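You operate a simulated robot arm through the tools that you are given. There is no shell and no other tool.

Carry out the task below with a simulated robot arm. There is one attempt and no reset: what you move stays moved.

JOB
Even up the two canes in the cradle and clamp them again.
Fine: push both up to the end board; open the orange bar clamp and wind the jaw right back to free them; wind it up to them after.

Only the result counts: the job must be done as asked and must still hold three seconds after the hand-in. Knocking over, shifting, dropping, spilling or breaking anything else fails it.

ROBOT AND FRAMES
A 6-joint arm with a fingered hand, fixed in place. Base frame: the origin is on the floor under the middle of its stand, x ahead of it, y to its left, z up; the work surface is at about z = 400. Readings come in mm, rad, newtons and seconds.
With the tool pointing down near the work surface it reaches from about 180 to 780 mm from the base axis. Its first joint turns from -2.897 to 2.897 rad. Payload 4 kg.
The TCP is the grasp point between the finger pads, 26 mm short of the fingertips. In the tool frame z runs along the fingers and y along their closing line. The gripper opens to 132 mm; its body begins 73 mm behind the TCP. The gripper is a hand of 5 fingers: y runs from the thumb to the fingers, the wrist lies at [0, 0, -239] in the tool frame, and closing takes about 1.5 s.
Orientation is told as [roll, pitch, yaw] about the base's x, y, z axes, in that order, counted from this pose: with the fingers straight down and closing along the base's y, the tool's x points along the base's -x, its y along +y and its z along -z.

CONTROLS
- The arm moves only by the tool jog_arm. Its argument "deltas" is a list of rows, each a list of 3 entries, a list of its own where there are three numbers: the finger opening in mm, from 0 to 132, then the shift along the base's x, y, z in mm, then the turn, a rotation vector about the base's x, y, z in rad. In form: [[fingers, [dx, dy, dz], [ax, ay, az]], ...]. A call has 1 to 20 rows; each row shifts and turns the commanded pose from where the row before left it. A row lasts 0.2 s, in which the tool goes at most 50 mm and 0.15 rad; a call with a longer step from one row to the next is refused whole, and so is a gripper value outside its range. A pose out of reach is approached as far as the arm can. The call stops where the force on the tool passes 40 N (or 10 N more than at its start, if that is more) or the arm is blocked; 0.2 s more then pass. Each finger travels about 45 mm/s and halts on what it meets, pressing with about 33 N; the grip force reading is that of the motor and also rises with nothing between the fingers. The clock runs only during rows and for 0.2 s after the last one: add rows that do not move to give the fingers time. The reply holds the time, the measured pose of the TCP, the force on the tool along the base axes, the opening and the grip force, in the units named above and with some noise, with the torque about the TCP (base axes, N m) and any sound that the robot's microphone picked up.
- Cameras (640 x 400 px; columns grow to the right, rows downward): "scene" is fixed at [219.8, -498.7, 1012.6]; the picture's right is [0.67, -0.75, 0.00], its down [-0.41, -0.37, -0.83] and it looks along [0.62, 0.55, -0.56] (base axes); focal length 342 px, centre (320, 200). "wrist" rides on the gripper at [85, 2, -97] in the tool frame; the picture's right is [-0.02, 1.00, 0.00], its down [-0.75, -0.02, -0.66] and it looks along [-0.66, -0.01, 0.75] (tool axes); focal length 270 px, centre (320, 200). There is no depth. A picture from a camera that has moved, and an enlarged one, comes with that camera's place and axes in the base frame and with its lens. The place of the scene camera against the robot may be out by one fixed shift of up to 12 mm in any direction.
- capture(camera): a new picture of that camera. It takes no simulated time.
- preshape(shape): the hand has 5 fingers and takes this shape, open, in about a second: jaw (thumb against the fingers, like two jaws); tri (thumb and two fingers); tip (a fingertip pinch); poke (one finger out to press); point (the index stretched); flat (the hand flat); cup (the hand cupped); fist (a fist). The gripper value then closes the fingers along that shape, each until it touches; the sizes above hold for jaw. It gives what a move gives, with no picture.
- enlarge(camera, box): a new picture of the part [left, top, right, bottom] of that camera's present view, enlarged. It takes no simulated time.
- close_job(): hands the job in; it is judged then, once.

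Places have to be worked out from the pictures, the camera data and where the tool is seen. Open the gripper and draw the arm clear of the work before you hand the job in, unless the task says otherwise.

The tools are called after "Call:" by a JSON object that holds its "method" and its "body". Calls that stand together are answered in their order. jog_arm: Moves the arm, as the interface text tells. Its arguments: {"type":"object","properties":{"deltas":{"type":"array"}},"required":["deltas"]} The other tools are called the same way: preshape (shape) gives the hand a shape; capture (camera) takes a picture; enlarge (camera, box) takes an enlarged picture of a part of a camera's view; close_job () hands the job in.

At the start:

```text
clock: 0.0
eef_pos: [441.7, -59.7, 754.6]
tcp_rot: [0.001, -0.001, 0.0]
contact_force: [0.0, 0.3, -0.5]
ft_torque: [0.03, 0.0, 0.02]
grip_width: 131.8
gripper_force: 0.1
shape: jaw
```

scene: 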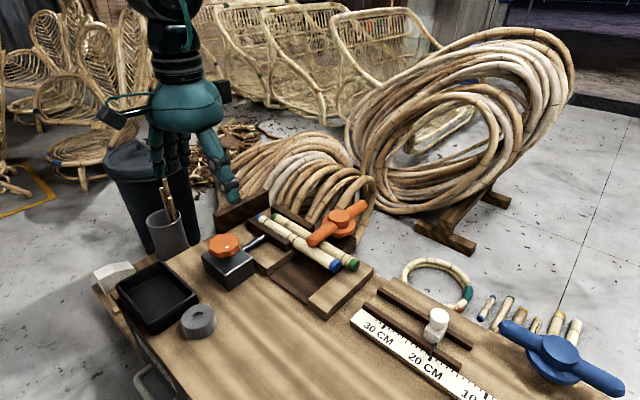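
wrist: 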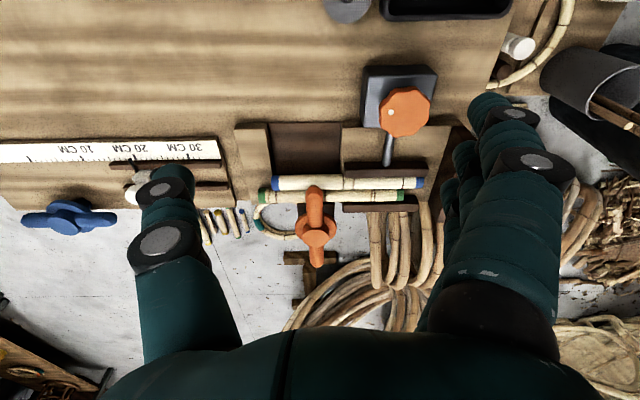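

I'll begin with enlarged views of the cradle, the orange clamp and the canes from both cameras.

Call:
{"method": "enlarge", "body": {"camera": "scene", "box": [190, 180, 390, 305]}}

Call:
{"method": "enlarge", "body": {"camera": "wrist", "box": [220, 50, 480, 280]}}

```text
3.20 times, centred on (290, 242) of scene
camera zoom: at [219.8, -498.7, 1012.6], right [0.67, -0.75, 0.0], down [-0.41, -0.37, -0.83], along [0.62, 0.55, -0.56], focal length 1096 px, centre (416, 64)
```

zoom: 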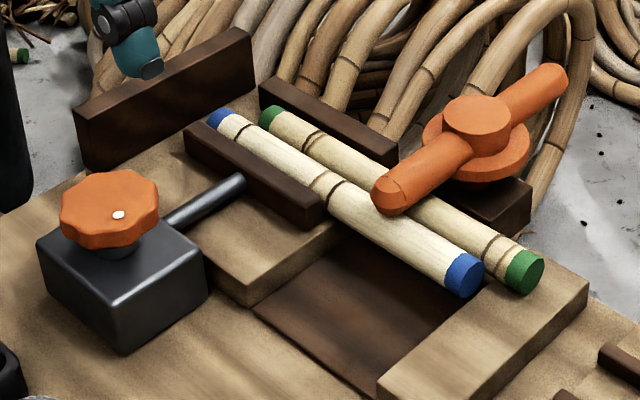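

```text
1.74 times, centred on (350, 165) of wrist
camera zoom: at [356.3, -59.1, 851.2], right [0.02, 1.0, 0.0], down [0.75, -0.02, 0.66], along [0.66, -0.01, -0.75], focal length 470 px, centre (268, 261)
```

zoom: 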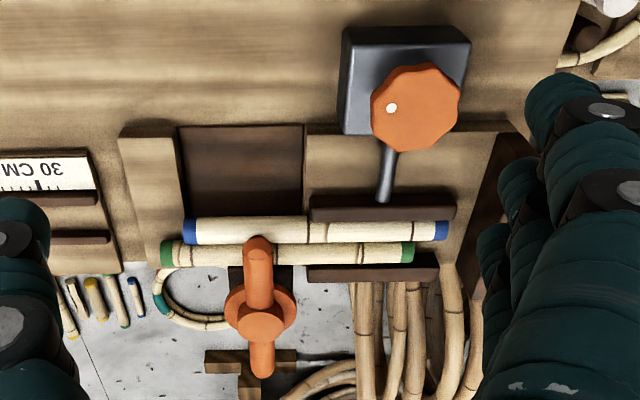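

The orange bar swings over both canes on a post at the far side. The orange knob on the black block drives the rod and the brown jaw, and the end board is at the +y end. I'll move the wrist camera closer over the cradle to measure positions.

Call:
{"method": "jog_arm", "body": {"deltas": [[132, [0, 30, -10], [0, 0, 0]], [132, [0, 30, -20], [0, 0, 0]], [132, [0, 20, -20], [0, 0, 0]], [132, [0, 0, 0], [0, 0, 0]]]}}

Call:
{"method": "capture", "body": {"camera": "wrist"}}

Call:
{"method": "capture", "body": {"camera": "scene"}}

```text
clock: 1.0
eef_pos: [441.4, 19.6, 702.8]
tcp_rot: [-0.001, 0.0, 0.0]
contact_force: [0.7, 0.5, 0.6]
ft_torque: [-0.01, 0.01, -0.03]
grip_width: 131.6
gripper_force: 0.1
shape: jaw
```

```text
taken
camera wrist: at [355.9, 21.0, 801.2], right [0.02, 1.0, 0.0], down [0.75, -0.02, 0.66], along [0.66, -0.01, -0.75], focal length 270 px, centre (320, 200)
```

wrist: 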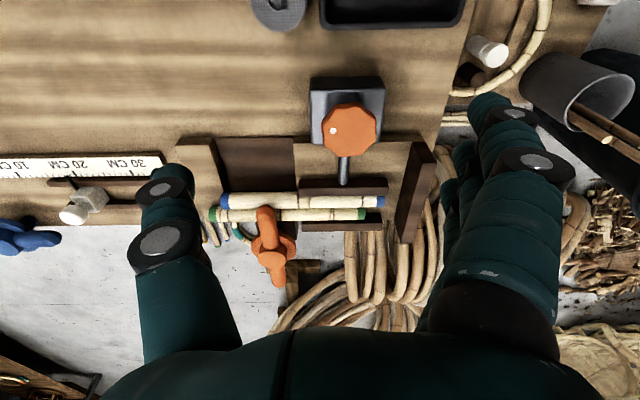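

```text
taken
```

scene: 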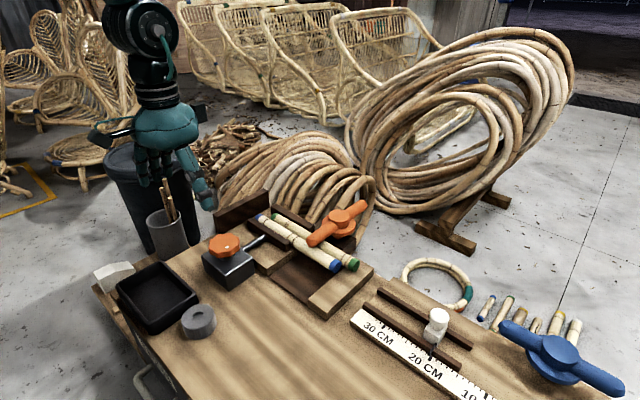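

Now an enlarged view of the cradle from this pose, for triangulation.

Call:
{"method": "enlarge", "body": {"camera": "wrist", "box": [190, 60, 450, 300]}}

```text
1.67 times, centred on (320, 180) of wrist
camera zoom: at [355.9, 21.0, 801.2], right [0.02, 1.0, 0.0], down [0.75, -0.02, 0.66], along [0.66, -0.01, -0.75], focal length 450 px, centre (320, 233)
```

zoom: 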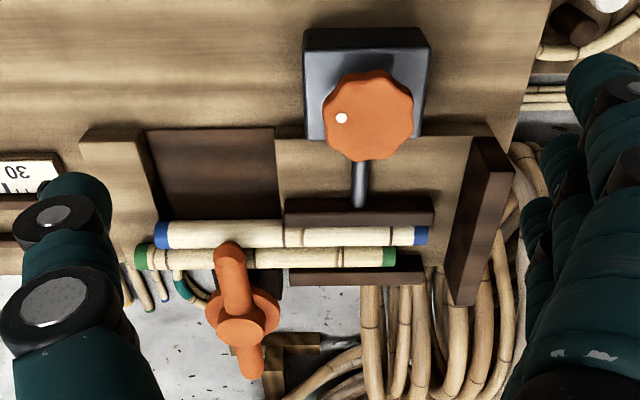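

Rough triangulation puts the knob top at about [512, 57, 493], the bar hub at about [763, -74, 495], the blue cane at x≈667 and the green cane at x≈697, both at z≈450. I'll move closer to the bar to refine these.

Call:
{"method": "jog_arm", "body": {"deltas": [[132, [30, -22, -20], [0, 0, 0]], [132, [30, -22, -20], [0, 0, 0]], [132, [30, -23, -20], [0, 0, 0]], [132, [30, -23, -20], [0, 0, 0]], [132, [0, 0, 0], [0, 0, 0]]]}}

Call:
{"method": "capture", "body": {"camera": "wrist"}}

Call:
{"method": "capture", "body": {"camera": "scene"}}

```text
clock: 2.2
eef_pos: [560.6, -69.4, 623.3]
tcp_rot: [-0.002, 0.0, 0.001]
contact_force: [-0.2, -0.4, -1.1]
ft_torque: [-0.01, 0.02, 0.02]
grip_width: 131.9
gripper_force: 0.0
shape: jaw
```

```text
taken
camera wrist: at [476.1, -68.4, 721.2], right [0.02, 1.0, 0.0], down [0.75, -0.02, 0.66], along [0.66, -0.01, -0.75], focal length 270 px, centre (320, 200)
```

wrist: 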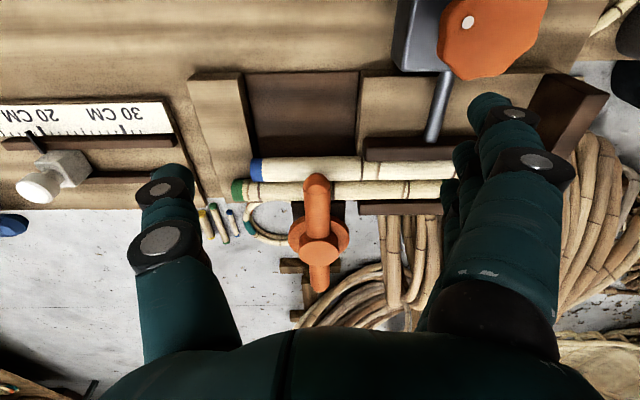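

```text
taken
```

scene: 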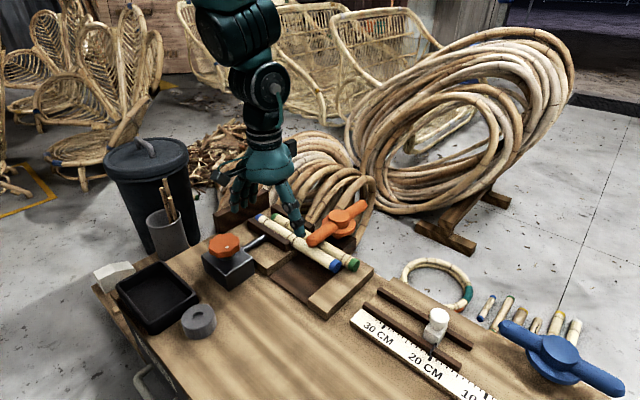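

Call:
{"method": "enlarge", "body": {"camera": "wrist", "box": [220, 130, 420, 310]}}

```text
2.22 times, centred on (320, 220) of wrist
camera zoom: at [476.1, -68.4, 721.2], right [0.02, 1.0, 0.0], down [0.75, -0.02, 0.66], along [0.66, -0.01, -0.75], focal length 601 px, centre (320, 156)
```

zoom: 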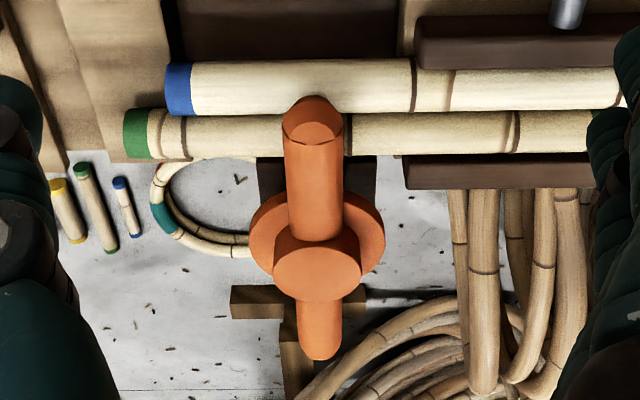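

The bar is a roughly 30 mm rod with its axis at z≈478. It rests on both cane tops at y≈-74, with its near tip at x≈655. I'll try a slim pushing shape for swinging it and check what that looks like.

Call:
{"method": "preshape", "body": {"shape": "poke"}}

Call:
{"method": "capture", "body": {"camera": "wrist"}}

Call:
{"method": "enlarge", "body": {"camera": "scene", "box": [190, 100, 390, 300]}}

```text
clock: 3.1
eef_pos: [560.9, -67.2, 623.0]
tcp_rot: [0.001, -0.001, 0.0]
contact_force: [0.0, 0.3, -0.9]
ft_torque: [-0.01, -0.01, 0.0]
grip_width: 0.3
gripper_force: 0.2
shape: poke
```

```text
taken
camera wrist: at [476.0, -68.1, 721.4], right [0.02, 1.0, 0.0], down [0.75, -0.02, 0.66], along [0.66, -0.01, -0.75], focal length 270 px, centre (320, 200)
```

wrist: 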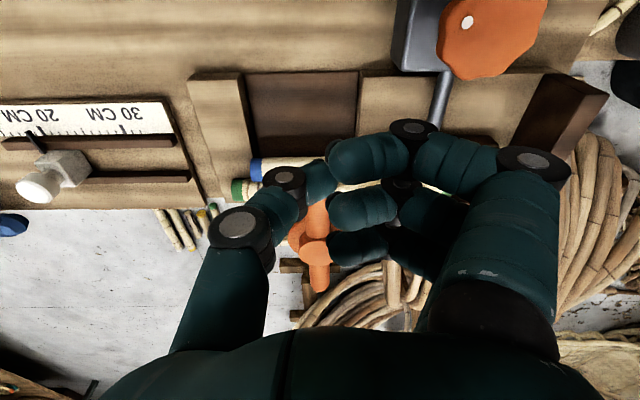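

```text
2.00 times, centred on (290, 200) of scene
camera zoom: at [219.8, -498.7, 1012.6], right [0.67, -0.75, 0.0], down [-0.41, -0.37, -0.83], along [0.62, 0.55, -0.56], focal length 685 px, centre (380, 200)
```

zoom: 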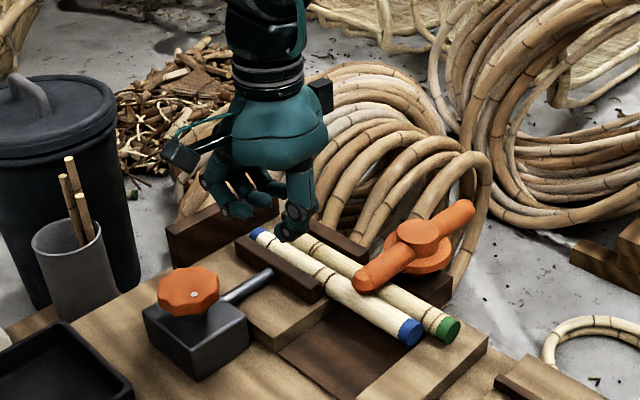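

The poke shape curls the near fingers over, so I'll see whether "point" gives one clear straight finger instead.

Call:
{"method": "preshape", "body": {"shape": "point"}}

Call:
{"method": "capture", "body": {"camera": "wrist"}}

Call:
{"method": "enlarge", "body": {"camera": "scene", "box": [190, 100, 390, 300]}}

```text
clock: 4.0
eef_pos: [561.6, -68.5, 623.7]
tcp_rot: [0.0, 0.0, 0.0]
contact_force: [0.0, 0.4, 0.4]
ft_torque: [0.02, -0.02, 0.01]
grip_width: 126.2
gripper_force: 0.0
shape: point
```

```text
taken
camera wrist: at [475.9, -68.1, 721.4], right [0.02, 1.0, 0.0], down [0.75, -0.02, 0.66], along [0.66, -0.01, -0.75], focal length 270 px, centre (320, 200)
```

wrist: 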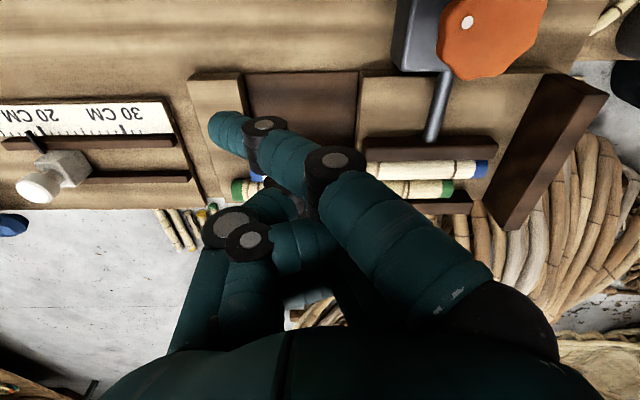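

```text
2.00 times, centred on (290, 200) of scene
camera zoom: at [219.8, -498.7, 1012.6], right [0.67, -0.75, 0.0], down [-0.41, -0.37, -0.83], along [0.62, 0.55, -0.56], focal length 685 px, centre (380, 200)
```

zoom: 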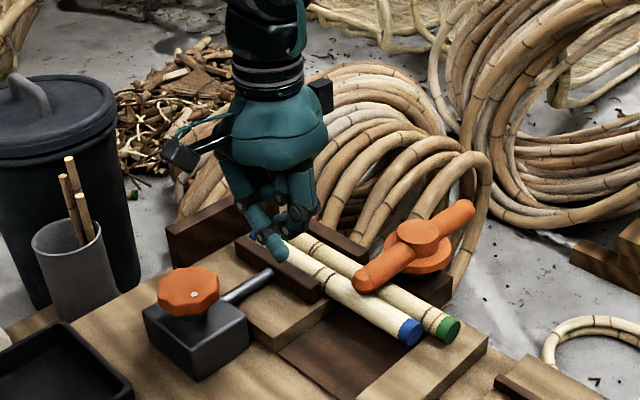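

This view shows the fence, the end board and the free cane ends clearly. "Point" leans too far to one side, so I'll return to jaw and straddle the bar with thumb and fingers. While still high up I'll also test how far the wrist can yaw.

Call:
{"method": "preshape", "body": {"shape": "jaw"}}

Call:
{"method": "jog_arm", "body": {"deltas": [[132, [0, 0, 0], [0, 0, 0.15]], [132, [0, 0, 0], [0, 0, 0.15]], [132, [0, 0, 0], [0, 0, 0.15]], [132, [0, 0, 0], [0, 0, 0.15]], [132, [0, 0, 0], [0, 0, 0.15]], [132, [0, 0, 0], [0, 0, 0.15]], [132, [0, 0, 0], [0, 0, 0.15]], [132, [0, 0, 0], [0, 0, 0.15]], [132, [0, 0, 0], [0, 0, 0.15]], [132, [0, 0, 0], [0, 0, 0.15]], [132, [0, 0, 0], [0, 0, 0]]]}}

Call:
{"method": "capture", "body": {"camera": "wrist"}}

Call:
{"method": "capture", "body": {"camera": "scene"}}

```text
clock: 4.9
eef_pos: [561.5, -68.8, 622.6]
tcp_rot: [0.002, 0.0, -0.001]
contact_force: [0.3, 0.4, 0.1]
ft_torque: [-0.02, 0.03, -0.01]
grip_width: 131.9
gripper_force: 0.0
shape: jaw
```

```text
clock: 7.3
eef_pos: [563.7, -55.1, 622.7]
tcp_rot: [0.0, 0.003, 1.341]
contact_force: [0.9, -1.4, 0.2]
ft_torque: [0.0, 0.03, 0.01]
grip_width: 131.6
gripper_force: 0.2
shape: jaw
out of reach, approached as far as the arm can: row 9, 10
```

```text
taken
camera wrist: at [541.4, -137.7, 721.5], right [-0.97, 0.25, 0.0], down [0.19, 0.73, 0.66], along [0.16, 0.64, -0.75], focal length 270 px, centre (320, 200)
```

wrist: 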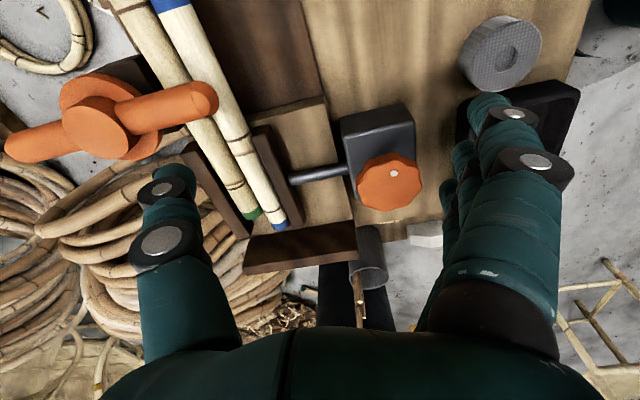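

```text
taken
```

scene: 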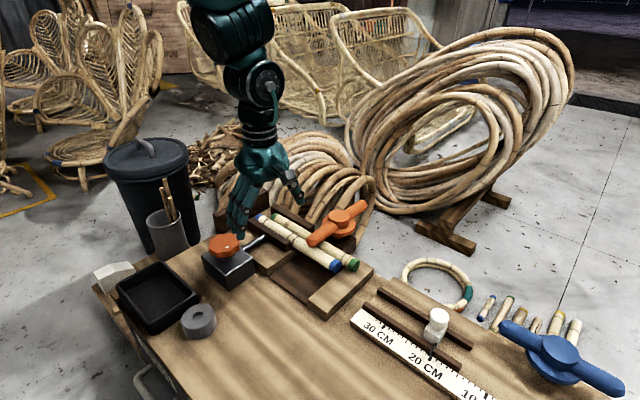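

The yaw limit is about +1.34 rad here. I'll unwind and test the negative side.

Call:
{"method": "jog_arm", "body": {"deltas": [[132, [0, 0, 0], [0, 0, -0.15]], [132, [0, 0, 0], [0, 0, -0.15]], [132, [0, 0, 0], [0, 0, -0.15]], [132, [0, 0, 0], [0, 0, -0.15]], [132, [0, 0, 0], [0, 0, -0.15]], [132, [0, 0, 0], [0, 0, -0.15]], [132, [0, 0, 0], [0, 0, -0.15]], [132, [0, 0, 0], [0, 0, -0.15]], [132, [0, 0, 0], [0, 0, -0.15]], [132, [0, 0, 0], [0, 0, -0.15]], [132, [0, 0, 0], [0, 0, -0.15]], [132, [0, 0, 0], [0, 0, -0.15]], [132, [0, 0, 0], [0, 0, -0.15]], [132, [0, 0, 0], [0, 0, -0.15]], [132, [0, 0, 0], [0, 0, -0.15]], [132, [0, 0, 0], [0, 0, -0.15]], [132, [0, 0, 0], [0, 0, -0.15]], [132, [0, 0, 0], [0, 0, -0.15]], [132, [0, 0, 0], [0, 0, -0.15]], [132, [0, 0, 0], [0, 0, -0.15]]]}}

Call:
{"method": "capture", "body": {"camera": "wrist"}}

```text
clock: 11.5
eef_pos: [564.2, -54.7, 623.9]
tcp_rot: [0.0, 0.002, -1.663]
contact_force: [-0.4, -1.2, -0.8]
ft_torque: [0.03, 0.02, 0.02]
grip_width: 131.9
gripper_force: 0.1
shape: jaw
```

```text
taken
camera wrist: at [571.9, 28.0, 721.3], right [0.99, -0.11, 0.0], down [-0.08, -0.75, 0.66], along [-0.07, -0.65, -0.76], focal length 270 px, centre (320, 200)
```

wrist: 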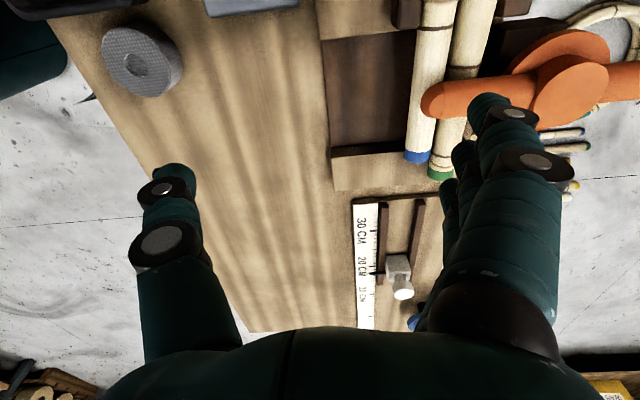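

The negative side goes at least to -1.66 rad. This pose shows the -y cane ends, so I'll enlarge it to pin down heights.

Call:
{"method": "enlarge", "body": {"camera": "wrist", "box": [320, 60, 520, 220]}}

Call:
{"method": "jog_arm", "body": {"deltas": [[132, [0, 0, 0], [0, 0, 0.15]], [132, [0, 0, 0], [0, 0, 0.15]], [132, [0, 0, 0], [0, 0, 0.15]], [132, [0, 0, 0], [0, 0, 0.15]], [132, [0, 0, 0], [0, 0, 0.15]], [132, [0, 0, 0], [0, 0, 0.15]], [132, [0, 0, 0], [0, 0, 0.15]], [132, [10, -3, 0], [0, 0, 0.15]], [132, [10, -3, -10], [0, 0, 0.15]], [132, [10, -3, -10], [0, 0, 0.15]], [132, [10, -3, -10], [0, 0, 0.15]], [132, [10, -3, -10], [0, 0, 0]], [132, [10, 0, -10], [0, 0, 0]], [132, [0, 0, 0], [0, 0, 0]]]}}

Call:
{"method": "enlarge", "body": {"camera": "wrist", "box": [200, 60, 500, 260]}}

Call:
{"method": "capture", "body": {"camera": "scene"}}

```text
2.50 times, centred on (420, 140) of wrist
camera zoom: at [571.9, 28.0, 721.3], right [0.99, -0.11, 0.0], down [-0.08, -0.75, 0.66], along [-0.07, -0.65, -0.76], focal length 676 px, centre (70, 350)
```

zoom: 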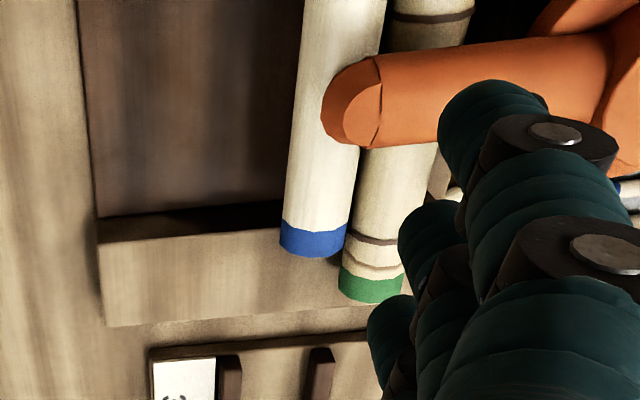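

```text
clock: 14.5
eef_pos: [623.8, -69.7, 573.8]
tcp_rot: [-0.001, 0.003, -0.008]
contact_force: [0.3, -0.1, 0.5]
ft_torque: [0.01, 0.0, 0.0]
grip_width: 131.9
gripper_force: 0.1
shape: jaw
```

```text
2.00 times, centred on (350, 160) of wrist
camera zoom: at [538.3, -68.4, 670.8], right [0.03, 1.0, 0.0], down [0.75, -0.02, 0.66], along [0.66, -0.02, -0.75], focal length 541 px, centre (260, 280)
```

zoom: 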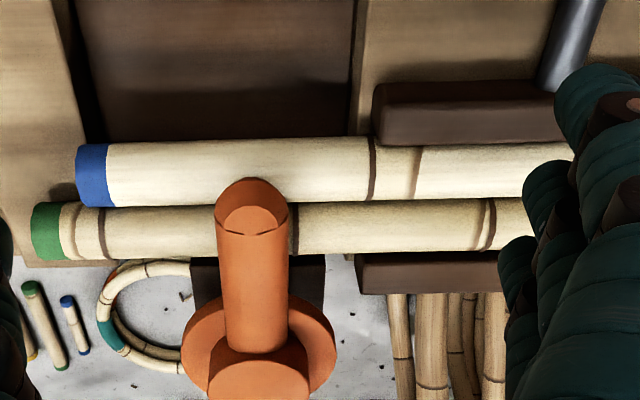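

```text
taken
```

scene: 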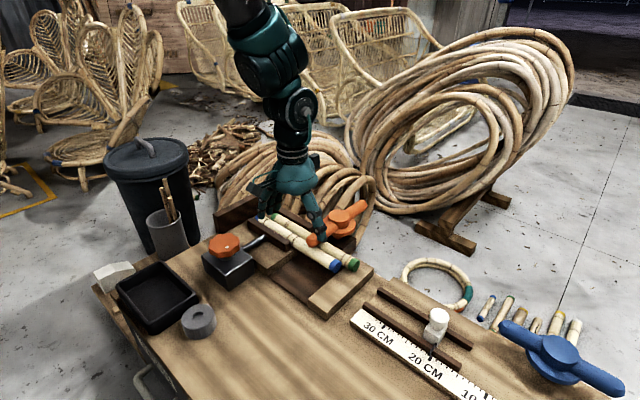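

I estimate the cane axes at z≈434 (top≈449), with blue at x≈673 and green at x≈706. The bar spans z≈452-484 with its tip at x≈652, and the jaw and fence tops are near z≈450. I'll narrow the hand to about 80 mm and line up above the near bar arm.

Call:
{"method": "jog_arm", "body": {"deltas": [[80, [15, -2, -15], [0, 0, 0.008]], [80, [15, -2, -15], [0, 0, 0]], [80, [14, -1, -15], [0, 0, 0]], [80, [0, 0, 0], [0, 0, 0]], [80, [0, 0, 0], [0, 0, 0]]]}}

Call:
{"method": "capture", "body": {"camera": "wrist"}}

Call:
{"method": "enlarge", "body": {"camera": "scene", "box": [220, 140, 400, 290]}}

```text
clock: 15.7
eef_pos: [666.4, -75.4, 528.2]
tcp_rot: [0.0, 0.001, -0.002]
contact_force: [-1.2, -0.4, 1.0]
ft_torque: [0.02, 0.0, 0.01]
grip_width: 80.7
gripper_force: 0.1
shape: jaw
```

```text
taken
camera wrist: at [582.0, -74.8, 626.5], right [0.02, 1.0, 0.0], down [0.75, -0.02, 0.66], along [0.66, -0.02, -0.76], focal length 270 px, centre (320, 200)
```

wrist: 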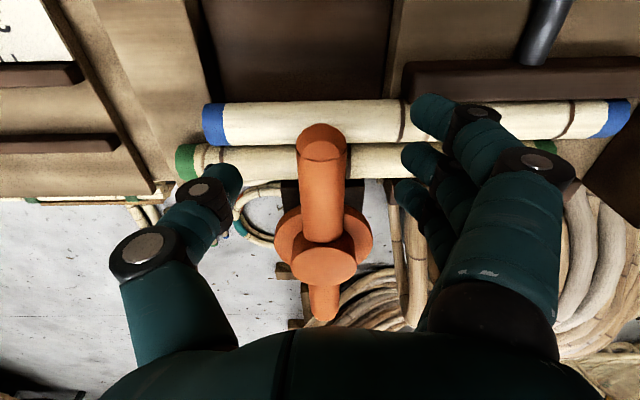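

```text
2.67 times, centred on (310, 215) of scene
camera zoom: at [219.8, -498.7, 1012.6], right [0.67, -0.75, 0.0], down [-0.41, -0.37, -0.83], along [0.62, 0.55, -0.56], focal length 913 px, centre (347, 160)
```

zoom: 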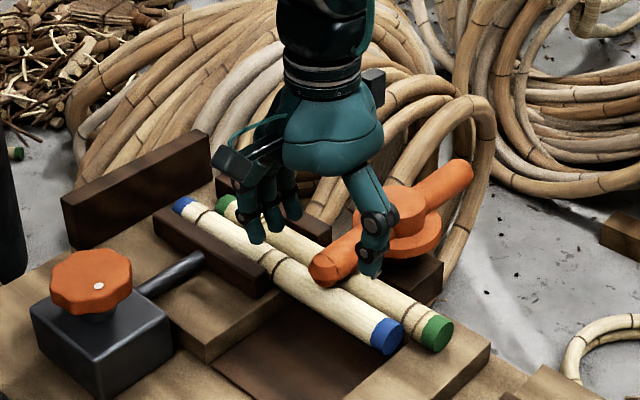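

The bar sits centrally between thumb and fingers. I'll descend to z≈483, which keeps the fingertips just above the cane tops, and watch the force.

Call:
{"method": "jog_arm", "body": {"deltas": [[80, [2, 0, -12], [0, 0, 0]], [80, [0, 0, -12], [0, 0, 0]], [80, [0, 0, -11], [0, 0, 0]], [80, [0, 0, -10], [0, 0, 0]], [80, [0, 0, 0], [0, 0, 0]]]}}

Call:
{"method": "capture", "body": {"camera": "wrist"}}

Call:
{"method": "enlarge", "body": {"camera": "scene", "box": [220, 140, 400, 290]}}

```text
clock: 16.9
eef_pos: [671.2, -75.2, 484.1]
tcp_rot: [0.002, -0.001, -0.002]
contact_force: [-3.2, 0.0, 22.4]
ft_torque: [1.13, -0.23, 0.2]
grip_width: 80.1
gripper_force: 0.1
shape: jaw
```

```text
taken
camera wrist: at [584.9, -74.4, 582.6], right [0.02, 1.0, 0.0], down [0.75, -0.02, 0.66], along [0.66, -0.02, -0.75], focal length 270 px, centre (320, 200)
```

wrist: 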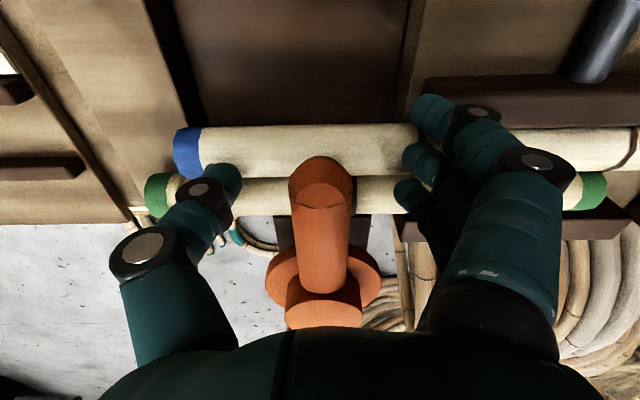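

```text
2.67 times, centred on (310, 215) of scene
camera zoom: at [219.8, -498.7, 1012.6], right [0.67, -0.75, 0.0], down [-0.41, -0.37, -0.83], along [0.62, 0.55, -0.56], focal length 913 px, centre (347, 160)
```

zoom: 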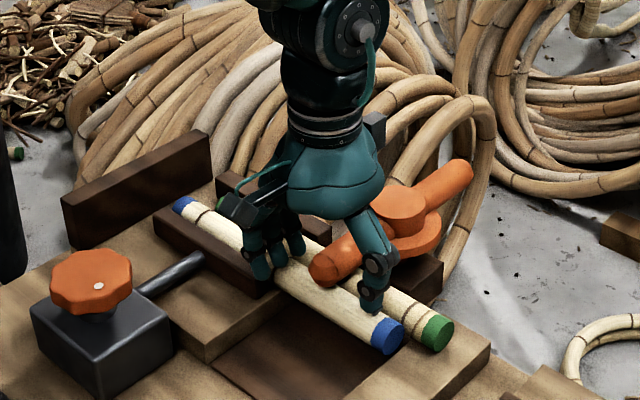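

The fingers are touching the canes (22 N up on the finger side), so the cane tops are a little higher than I estimated. I'll back up 5 mm, narrow the opening around the bar and check.

Call:
{"method": "jog_arm", "body": {"deltas": [[80, [0, 0, 4], [0, 0, 0]], [80, [0, 0, 2], [0, 0, 0]], [56, [0, 0, 0], [0, 0, 0]], [56, [0, 0, 0], [0, 0, 0]], [56, [0, 0, 0], [0, 0, 0]]]}}

Call:
{"method": "capture", "body": {"camera": "wrist"}}

```text
clock: 18.1
eef_pos: [668.7, -74.4, 488.8]
tcp_rot: [-0.002, 0.004, 0.0]
contact_force: [0.8, 0.5, 0.1]
ft_torque: [-0.01, 0.0, -0.02]
grip_width: 57.1
gripper_force: 0.1
shape: jaw
```

```text
taken
camera wrist: at [584.1, -74.0, 587.4], right [0.02, 1.0, 0.0], down [0.75, -0.02, 0.66], along [0.66, -0.02, -0.76], focal length 270 px, centre (320, 200)
```

wrist: 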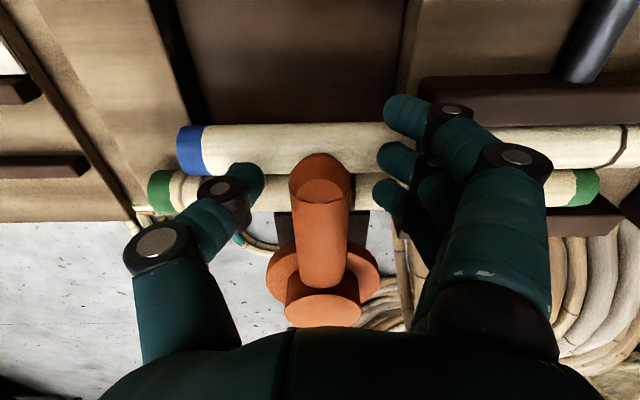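

Contact is clear now. I'll test the bar by easing the fingers into it toward -y, which loosens it counter-clockwise, while reading the force.

Call:
{"method": "jog_arm", "body": {"deltas": [[56, [0, -6, 0], [0, 0, 0]], [56, [0, -5, 0], [0, 0, 0]], [56, [0, -5, 0], [0, 0, 0.05]], [56, [0, -5, 0], [0, 0, 0.05]], [56, [0, 0, 0], [0, 0, 0]]]}}

Call:
{"method": "capture", "body": {"camera": "wrist"}}

```text
clock: 19.3
eef_pos: [668.9, -96.8, 489.9]
tcp_rot: [0.0, 0.005, 0.098]
contact_force: [1.1, 1.3, 0.3]
ft_torque: [0.0, -0.03, 0.01]
grip_width: 57.0
gripper_force: 0.0
shape: jaw
```

```text
taken
camera wrist: at [584.5, -103.5, 587.4], right [-0.08, 1.0, 0.0], down [0.75, 0.06, 0.66], along [0.65, 0.05, -0.75], focal length 270 px, centre (320, 200)
```

wrist: 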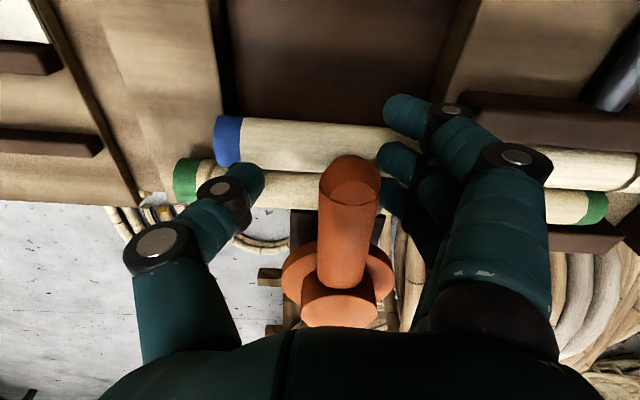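

The fingers are just reaching the bar. I'll continue along an arc about the hub.

Call:
{"method": "jog_arm", "body": {"deltas": [[56, [0.5, -5, 0], [0, 0, 0.05]], [56, [0.5, -5, 0], [0, 0, 0.05]], [56, [1, -5, 0], [0, 0, 0.05]], [56, [1, -5, 0], [0, 0, 0.05]], [56, [0, 0, 0], [0, 0, 0]]]}}

Call:
{"method": "capture", "body": {"camera": "wrist"}}

Call:
{"method": "enlarge", "body": {"camera": "scene", "box": [220, 140, 400, 290]}}

```text
clock: 20.5
eef_pos: [671.6, -115.8, 487.9]
tcp_rot: [-0.001, 0.004, 0.296]
contact_force: [0.2, 0.2, -0.1]
ft_torque: [-0.02, 0.0, 0.0]
grip_width: 57.2
gripper_force: 0.1
shape: jaw
```

```text
taken
camera wrist: at [590.4, -140.3, 587.0], right [-0.27, 0.96, 0.0], down [0.73, 0.21, 0.66], along [0.63, 0.18, -0.76], focal length 270 px, centre (320, 200)
```

wrist: 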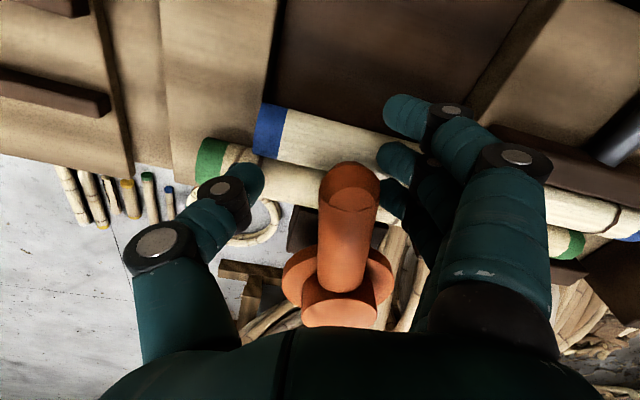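

```text
2.67 times, centred on (310, 215) of scene
camera zoom: at [219.8, -498.7, 1012.6], right [0.67, -0.75, 0.0], down [-0.41, -0.37, -0.83], along [0.62, 0.55, -0.56], focal length 913 px, centre (347, 160)
```

zoom: 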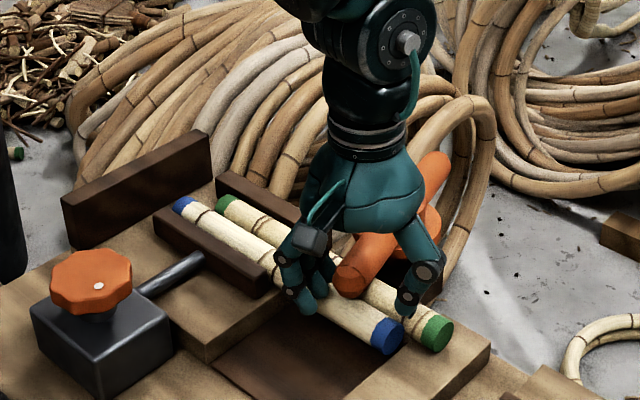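

The bar swings freely counter-clockwise with almost no force. I'll keep turning it about the hub.

Call:
{"method": "jog_arm", "body": {"deltas": [[56, [4.5, -8.9, 0], [0, 0, 0.1]], [56, [5.4, -8.5, 0], [0, 0, 0.1]], [56, [6.2, -7.8, 0], [0, 0, 0.1]], [56, [7.0, -7.2, 0], [0, 0, 0.1]], [56, [7.7, -6.4, 0], [0, 0, 0.1]], [56, [0, 0, 0], [0, 0, 0]]]}}

Call:
{"method": "capture", "body": {"camera": "wrist"}}

Call:
{"method": "enlarge", "body": {"camera": "scene", "box": [220, 140, 400, 290]}}

```text
clock: 21.9
eef_pos: [702.2, -155.6, 489.6]
tcp_rot: [0.0, 0.003, 0.797]
contact_force: [-0.4, 0.4, 0.4]
ft_torque: [-0.01, 0.05, -0.01]
grip_width: 57.1
gripper_force: 0.1
shape: jaw
```

```text
taken
camera wrist: at [642.3, -215.2, 587.1], right [-0.7, 0.71, 0.0], down [0.54, 0.53, 0.66], along [0.47, 0.46, -0.76], focal length 270 px, centre (320, 200)
```

wrist: 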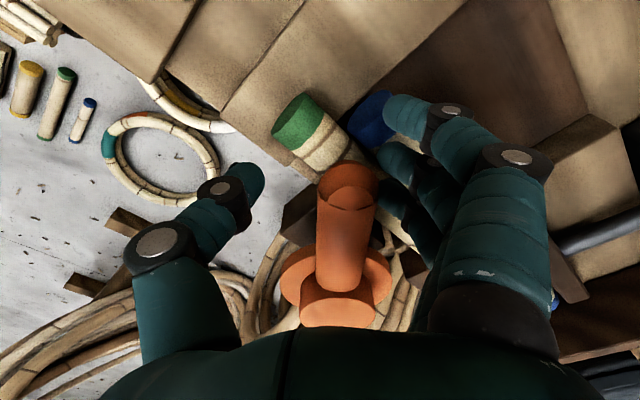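

```text
2.67 times, centred on (310, 215) of scene
camera zoom: at [219.8, -498.7, 1012.6], right [0.67, -0.75, 0.0], down [-0.41, -0.37, -0.83], along [0.62, 0.55, -0.56], focal length 913 px, centre (347, 160)
```

zoom: 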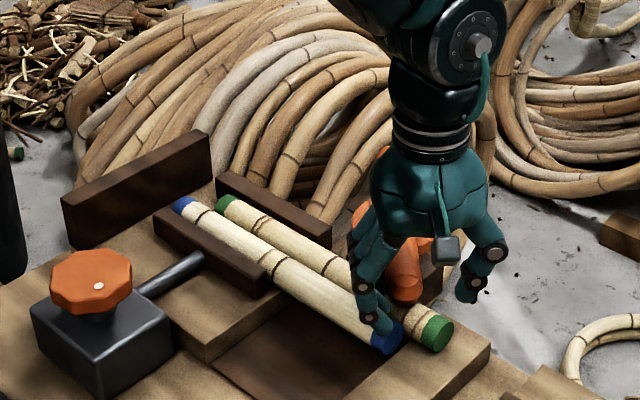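

The canes look undisturbed. I'll continue the swing toward about 75-80°.

Call:
{"method": "jog_arm", "body": {"deltas": [[56, [8.2, -5.7, 0], [0, 0, 0.1]], [56, [8.8, -4.8, 0], [0, 0, 0.1]], [56, [9.2, -3.9, 0], [0, 0, 0.1]], [56, [9.5, -2.9, 0], [0, 0, 0.06]], [56, [0, 0, 0], [0, 0, 0]]]}}

Call:
{"method": "capture", "body": {"camera": "wrist"}}

Call:
{"method": "enlarge", "body": {"camera": "scene", "box": [220, 140, 400, 290]}}

```text
clock: 23.1
eef_pos: [737.7, -172.2, 488.2]
tcp_rot: [0.001, 0.002, 1.158]
contact_force: [-0.6, -0.3, 0.1]
ft_torque: [0.01, -0.04, -0.01]
grip_width: 57.1
gripper_force: 0.1
shape: jaw
```

```text
taken
camera wrist: at [702.5, -249.7, 587.3], right [-0.91, 0.42, 0.0], down [0.32, 0.69, 0.66], along [0.28, 0.6, -0.76], focal length 270 px, centre (320, 200)
```

wrist: 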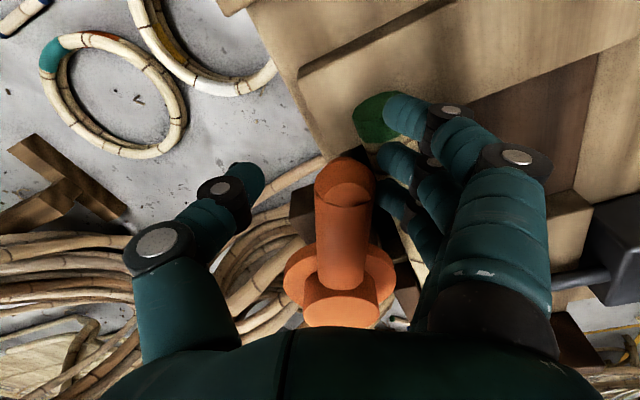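

```text
2.67 times, centred on (310, 215) of scene
camera zoom: at [219.8, -498.7, 1012.6], right [0.67, -0.75, 0.0], down [-0.41, -0.37, -0.83], along [0.62, 0.55, -0.56], focal length 913 px, centre (347, 160)
```

zoom: 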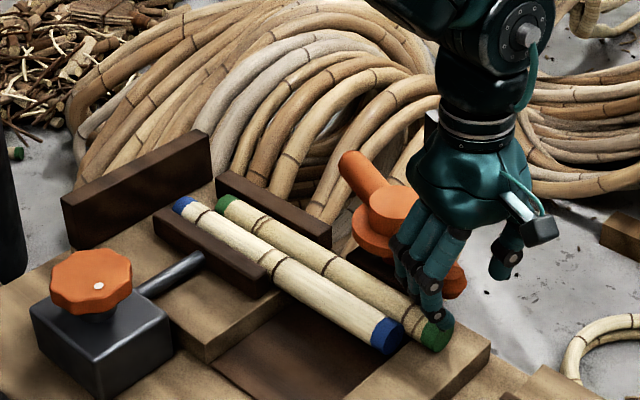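

The bar is at about 65-70° now. A few more pushes in +x should bring it close to parallel with the canes.

Call:
{"method": "jog_arm", "body": {"deltas": [[56, [6, -0.5, 0], [0, 0, 0.03]], [56, [6, 0, 0], [0, 0, 0]], [56, [6, 0, 0], [0, 0, 0]], [56, [6, 0, 0], [0, 0, 0]], [56, [0, 0, 0], [0, 0, 0]]]}}

Call:
{"method": "capture", "body": {"camera": "wrist"}}

Call:
{"method": "enlarge", "body": {"camera": "scene", "box": [220, 140, 400, 290]}}

```text
clock: 24.3
eef_pos: [762.0, -173.6, 488.5]
tcp_rot: [0.001, 0.002, 1.188]
contact_force: [-0.7, -0.4, 0.0]
ft_torque: [-0.01, -0.02, 0.01]
grip_width: 56.6
gripper_force: 0.2
shape: jaw
```

```text
taken
camera wrist: at [728.9, -251.0, 587.5], right [-0.92, 0.39, 0.0], down [0.3, 0.69, 0.66], along [0.26, 0.6, -0.76], focal length 270 px, centre (320, 200)
```

wrist: 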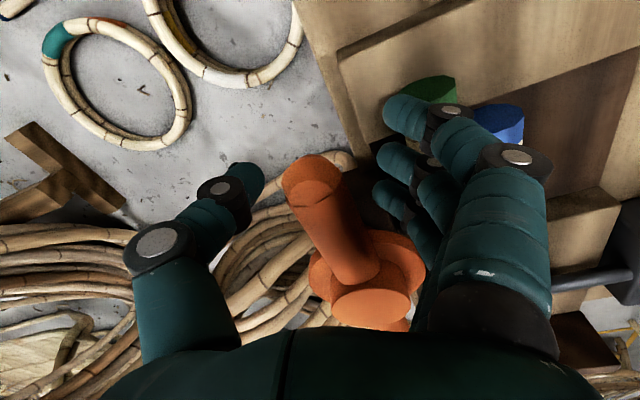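

```text
2.67 times, centred on (310, 215) of scene
camera zoom: at [219.8, -498.7, 1012.6], right [0.67, -0.75, 0.0], down [-0.41, -0.37, -0.83], along [0.62, 0.55, -0.56], focal length 913 px, centre (347, 160)
```

zoom: 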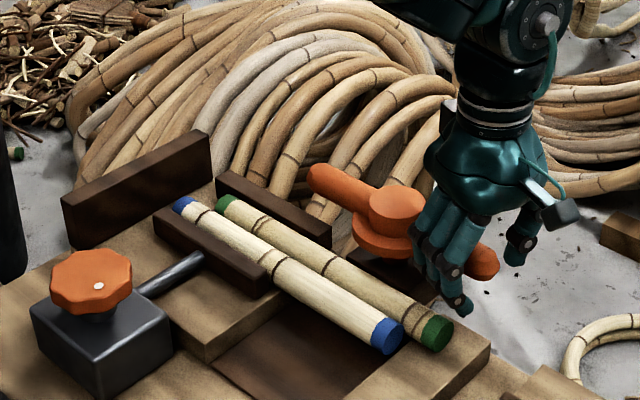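

The bar is now parallel to the canes, at about 90° open. I'll lift straight up clear of it, then retreat and return to yaw 0.

Call:
{"method": "jog_arm", "body": {"deltas": [[56, [-1, 0, 10], [0, 0, 0]], [56, [-2, 0, 25], [0, 0, 0]], [56, [-5, 0, 30], [0, 0, 0]], [80, [-10, 5, 30], [0, 0, 0]], [132, [-40, 20, 10], [0, 0, -0.1]], [132, [-40, 25, 0], [0, 0, -0.15]], [132, [-40, 25, 0], [0, 0, -0.15]], [132, [-40, 25, 0], [0, 0, -0.15]], [132, [-30, 25, 0], [0, 0, -0.15]], [132, [-30, 25, 0], [0, 0, -0.15]], [132, [-30, 25, 0], [0, 0, -0.15]], [132, [-30, 25, 0], [0, 0, -0.15]], [132, [-10, 20, 0], [0, 0, -0.04]], [132, [0, 0, 0], [0, 0, 0]]]}}

Call:
{"method": "capture", "body": {"camera": "wrist"}}

Call:
{"method": "capture", "body": {"camera": "scene"}}

```text
clock: 27.3
eef_pos: [454.1, 47.4, 593.0]
tcp_rot: [0.0, 0.004, -0.004]
contact_force: [0.2, 0.0, -0.4]
ft_torque: [-0.01, 0.0, 0.05]
grip_width: 131.8
gripper_force: 0.1
shape: jaw
```

```text
taken
camera wrist: at [368.9, 48.6, 691.9], right [0.02, 1.0, 0.0], down [0.75, -0.02, 0.66], along [0.66, -0.02, -0.75], focal length 270 px, centre (320, 200)
```

wrist: 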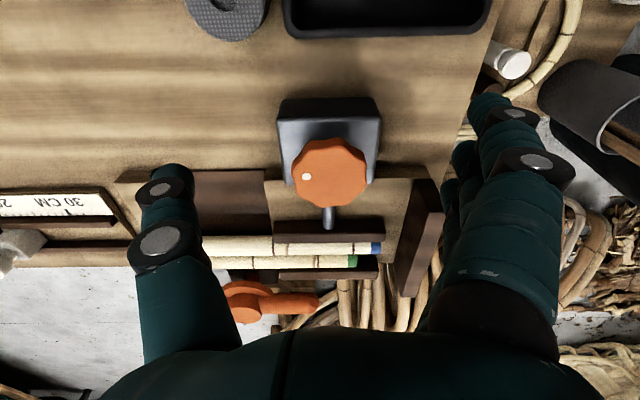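

```text
taken
```

scene: 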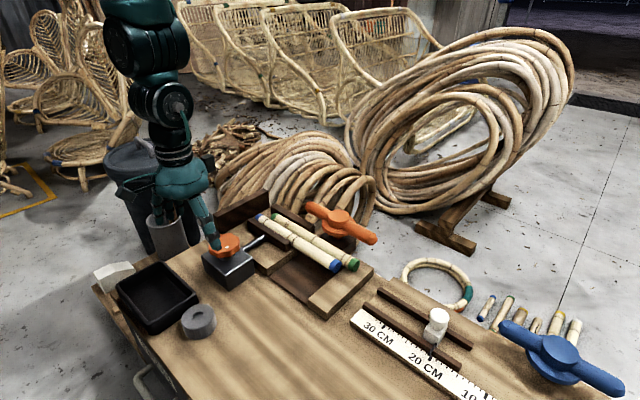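

The bar is fully open. Next I'll centre over the knob, estimated at [512, 55, ~493], and verify from above.

Call:
{"method": "jog_arm", "body": {"deltas": [[110, [20, 3, -15], [0, 0, 0]], [110, [20, 3, -15], [0, 0, 0]], [110, [18, 2, -13], [0, 0, 0]], [110, [0, 0, 0], [0, 0, 0]]]}}

Call:
{"method": "capture", "body": {"camera": "wrist"}}

Call:
{"method": "enlarge", "body": {"camera": "scene", "box": [150, 160, 310, 300]}}

```text
clock: 28.3
eef_pos: [511.4, 54.6, 550.6]
tcp_rot: [0.0, 0.004, -0.004]
contact_force: [-0.3, -1.1, -0.3]
ft_torque: [0.01, 0.02, 0.01]
grip_width: 110.3
gripper_force: 0.2
shape: jaw
```

```text
taken
camera wrist: at [427.6, 56.5, 649.0], right [0.02, 1.0, 0.0], down [0.75, -0.02, 0.66], along [0.66, -0.02, -0.76], focal length 270 px, centre (320, 200)
```

wrist: 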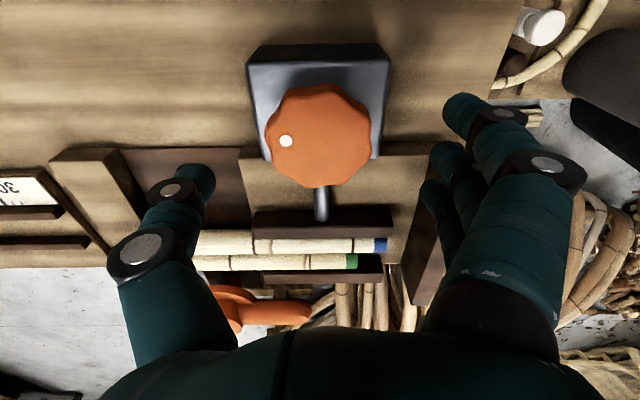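

```text
2.86 times, centred on (230, 230) of scene
camera zoom: at [219.8, -498.7, 1012.6], right [0.67, -0.75, 0.0], down [-0.41, -0.37, -0.83], along [0.62, 0.55, -0.56], focal length 978 px, centre (577, 114)
```

zoom: 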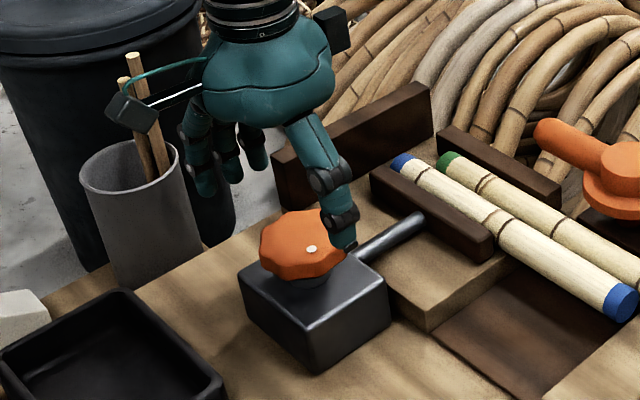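

I put the knob at about [507, 53], z 470-498, with the block top near z≈450. I'll centre on it, lower to z≈486 and close on it.

Call:
{"method": "jog_arm", "body": {"deltas": [[110, [-4, -1.5, -20], [0, 0, 0]], [110, [0, 0, -20], [0, 0, 0]], [110, [0, 0, -15], [0, 0, 0]], [110, [0, 0, -9], [0, 0, 0]], [110, [0, 0, 0], [0, 0, 0]]]}}

Call:
{"method": "capture", "body": {"camera": "wrist"}}

Call:
{"method": "enlarge", "body": {"camera": "scene", "box": [150, 160, 310, 300]}}

```text
clock: 29.5
eef_pos: [509.1, 54.0, 487.8]
tcp_rot: [0.001, 0.003, -0.002]
contact_force: [0.1, 0.4, 0.7]
ft_torque: [-0.02, 0.03, -0.02]
grip_width: 110.3
gripper_force: 0.0
shape: jaw
```

```text
taken
camera wrist: at [423.7, 54.9, 585.4], right [0.02, 1.0, 0.0], down [0.75, -0.02, 0.66], along [0.66, -0.02, -0.75], focal length 270 px, centre (320, 200)
```

wrist: 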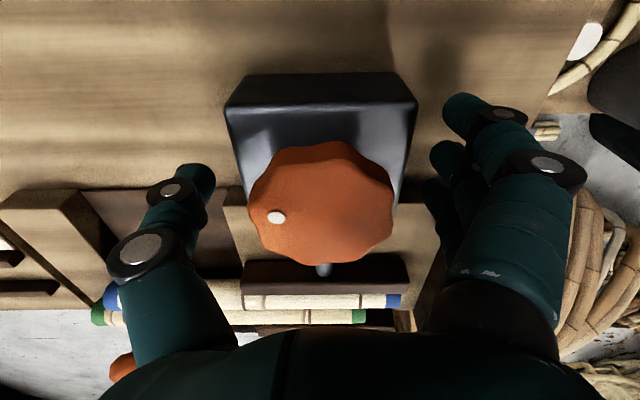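

```text
2.86 times, centred on (230, 230) of scene
camera zoom: at [219.8, -498.7, 1012.6], right [0.67, -0.75, 0.0], down [-0.41, -0.37, -0.83], along [0.62, 0.55, -0.56], focal length 978 px, centre (577, 114)
```

zoom: 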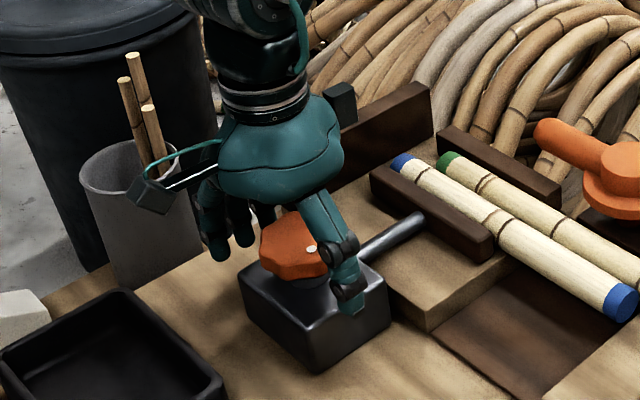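

The knob is centred between thumb and fingers. I'll lower a few more mm and close on it.

Call:
{"method": "jog_arm", "body": {"deltas": [[110, [-1, 0, -4], [0, 0, 0]], [50, [0, 0, 0], [0, 0, 0]], [50, [0, 0, 0], [0, 0, 0]], [50, [0, 0, 0], [0, 0, 0]], [50, [0, 0, 0], [0, 0, 0]], [50, [0, 0, 0], [0, 0, 0]], [50, [0, 0, 0], [0, 0, 0]]]}}

Call:
{"method": "capture", "body": {"camera": "wrist"}}

Call:
{"method": "enlarge", "body": {"camera": "scene", "box": [150, 160, 310, 300]}}

```text
clock: 31.1
eef_pos: [507.4, 54.8, 483.3]
tcp_rot: [-0.001, 0.004, -0.001]
contact_force: [-0.1, -1.7, -0.4]
ft_torque: [-0.03, -0.01, 0.01]
grip_width: 52.4
gripper_force: 0.1
shape: jaw
```

```text
taken
camera wrist: at [422.4, 54.7, 581.6], right [0.02, 1.0, 0.0], down [0.75, -0.02, 0.66], along [0.66, -0.02, -0.76], focal length 270 px, centre (320, 200)
```

wrist: 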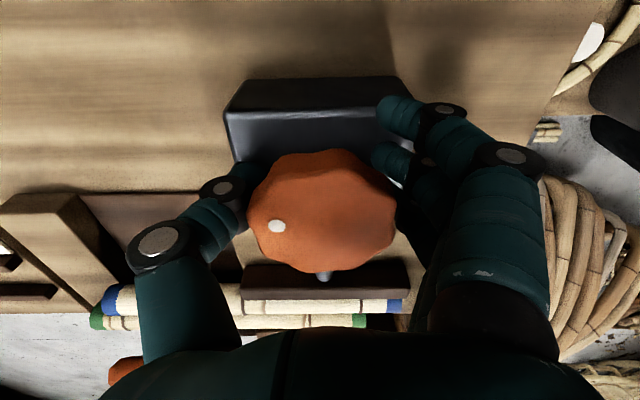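

```text
2.86 times, centred on (230, 230) of scene
camera zoom: at [219.8, -498.7, 1012.6], right [0.67, -0.75, 0.0], down [-0.41, -0.37, -0.83], along [0.62, 0.55, -0.56], focal length 978 px, centre (577, 114)
```

zoom: 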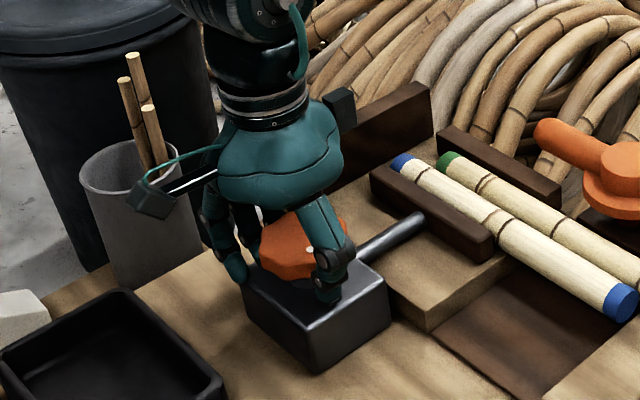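

There's no grip force yet at 52 mm, so I'll close further and see where it meets the knob.

Call:
{"method": "jog_arm", "body": {"deltas": [[30, [0, 0, 0], [0, 0, 0]], [30, [0, 0, 0], [0, 0, 0]], [30, [0, 0, 0], [0, 0, 0]], [30, [0, 0, 0], [0, 0, 0]]]}}

Call:
{"method": "enlarge", "body": {"camera": "wrist", "box": [180, 60, 480, 300]}}

Call:
{"method": "enlarge", "body": {"camera": "scene", "box": [190, 210, 270, 290]}}

```text
clock: 32.1
eef_pos: [507.3, 53.1, 482.5]
tcp_rot: [-0.002, 0.004, -0.002]
contact_force: [1.3, -2.2, -11.8]
ft_torque: [0.03, 0.04, 0.0]
grip_width: 32.7
gripper_force: 25.0
shape: jaw
```

```text
1.67 times, centred on (330, 180) of wrist
camera zoom: at [422.1, 54.3, 581.1], right [0.02, 1.0, 0.0], down [0.76, -0.02, 0.66], along [0.66, -0.02, -0.76], focal length 450 px, centre (303, 233)
```

zoom: 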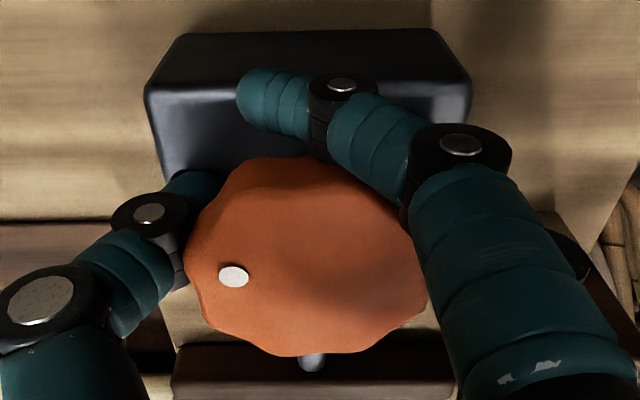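

```text
5.00 times, centred on (230, 250) of scene
camera zoom: at [219.8, -498.7, 1012.6], right [0.67, -0.75, 0.0], down [-0.41, -0.37, -0.83], along [0.62, 0.55, -0.56], focal length 1712 px, centre (770, -50)
```

zoom: 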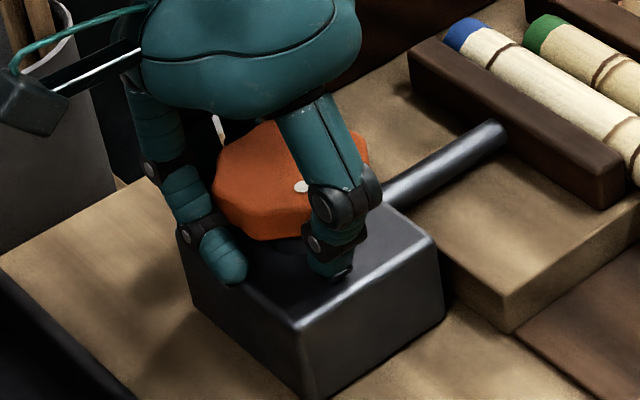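

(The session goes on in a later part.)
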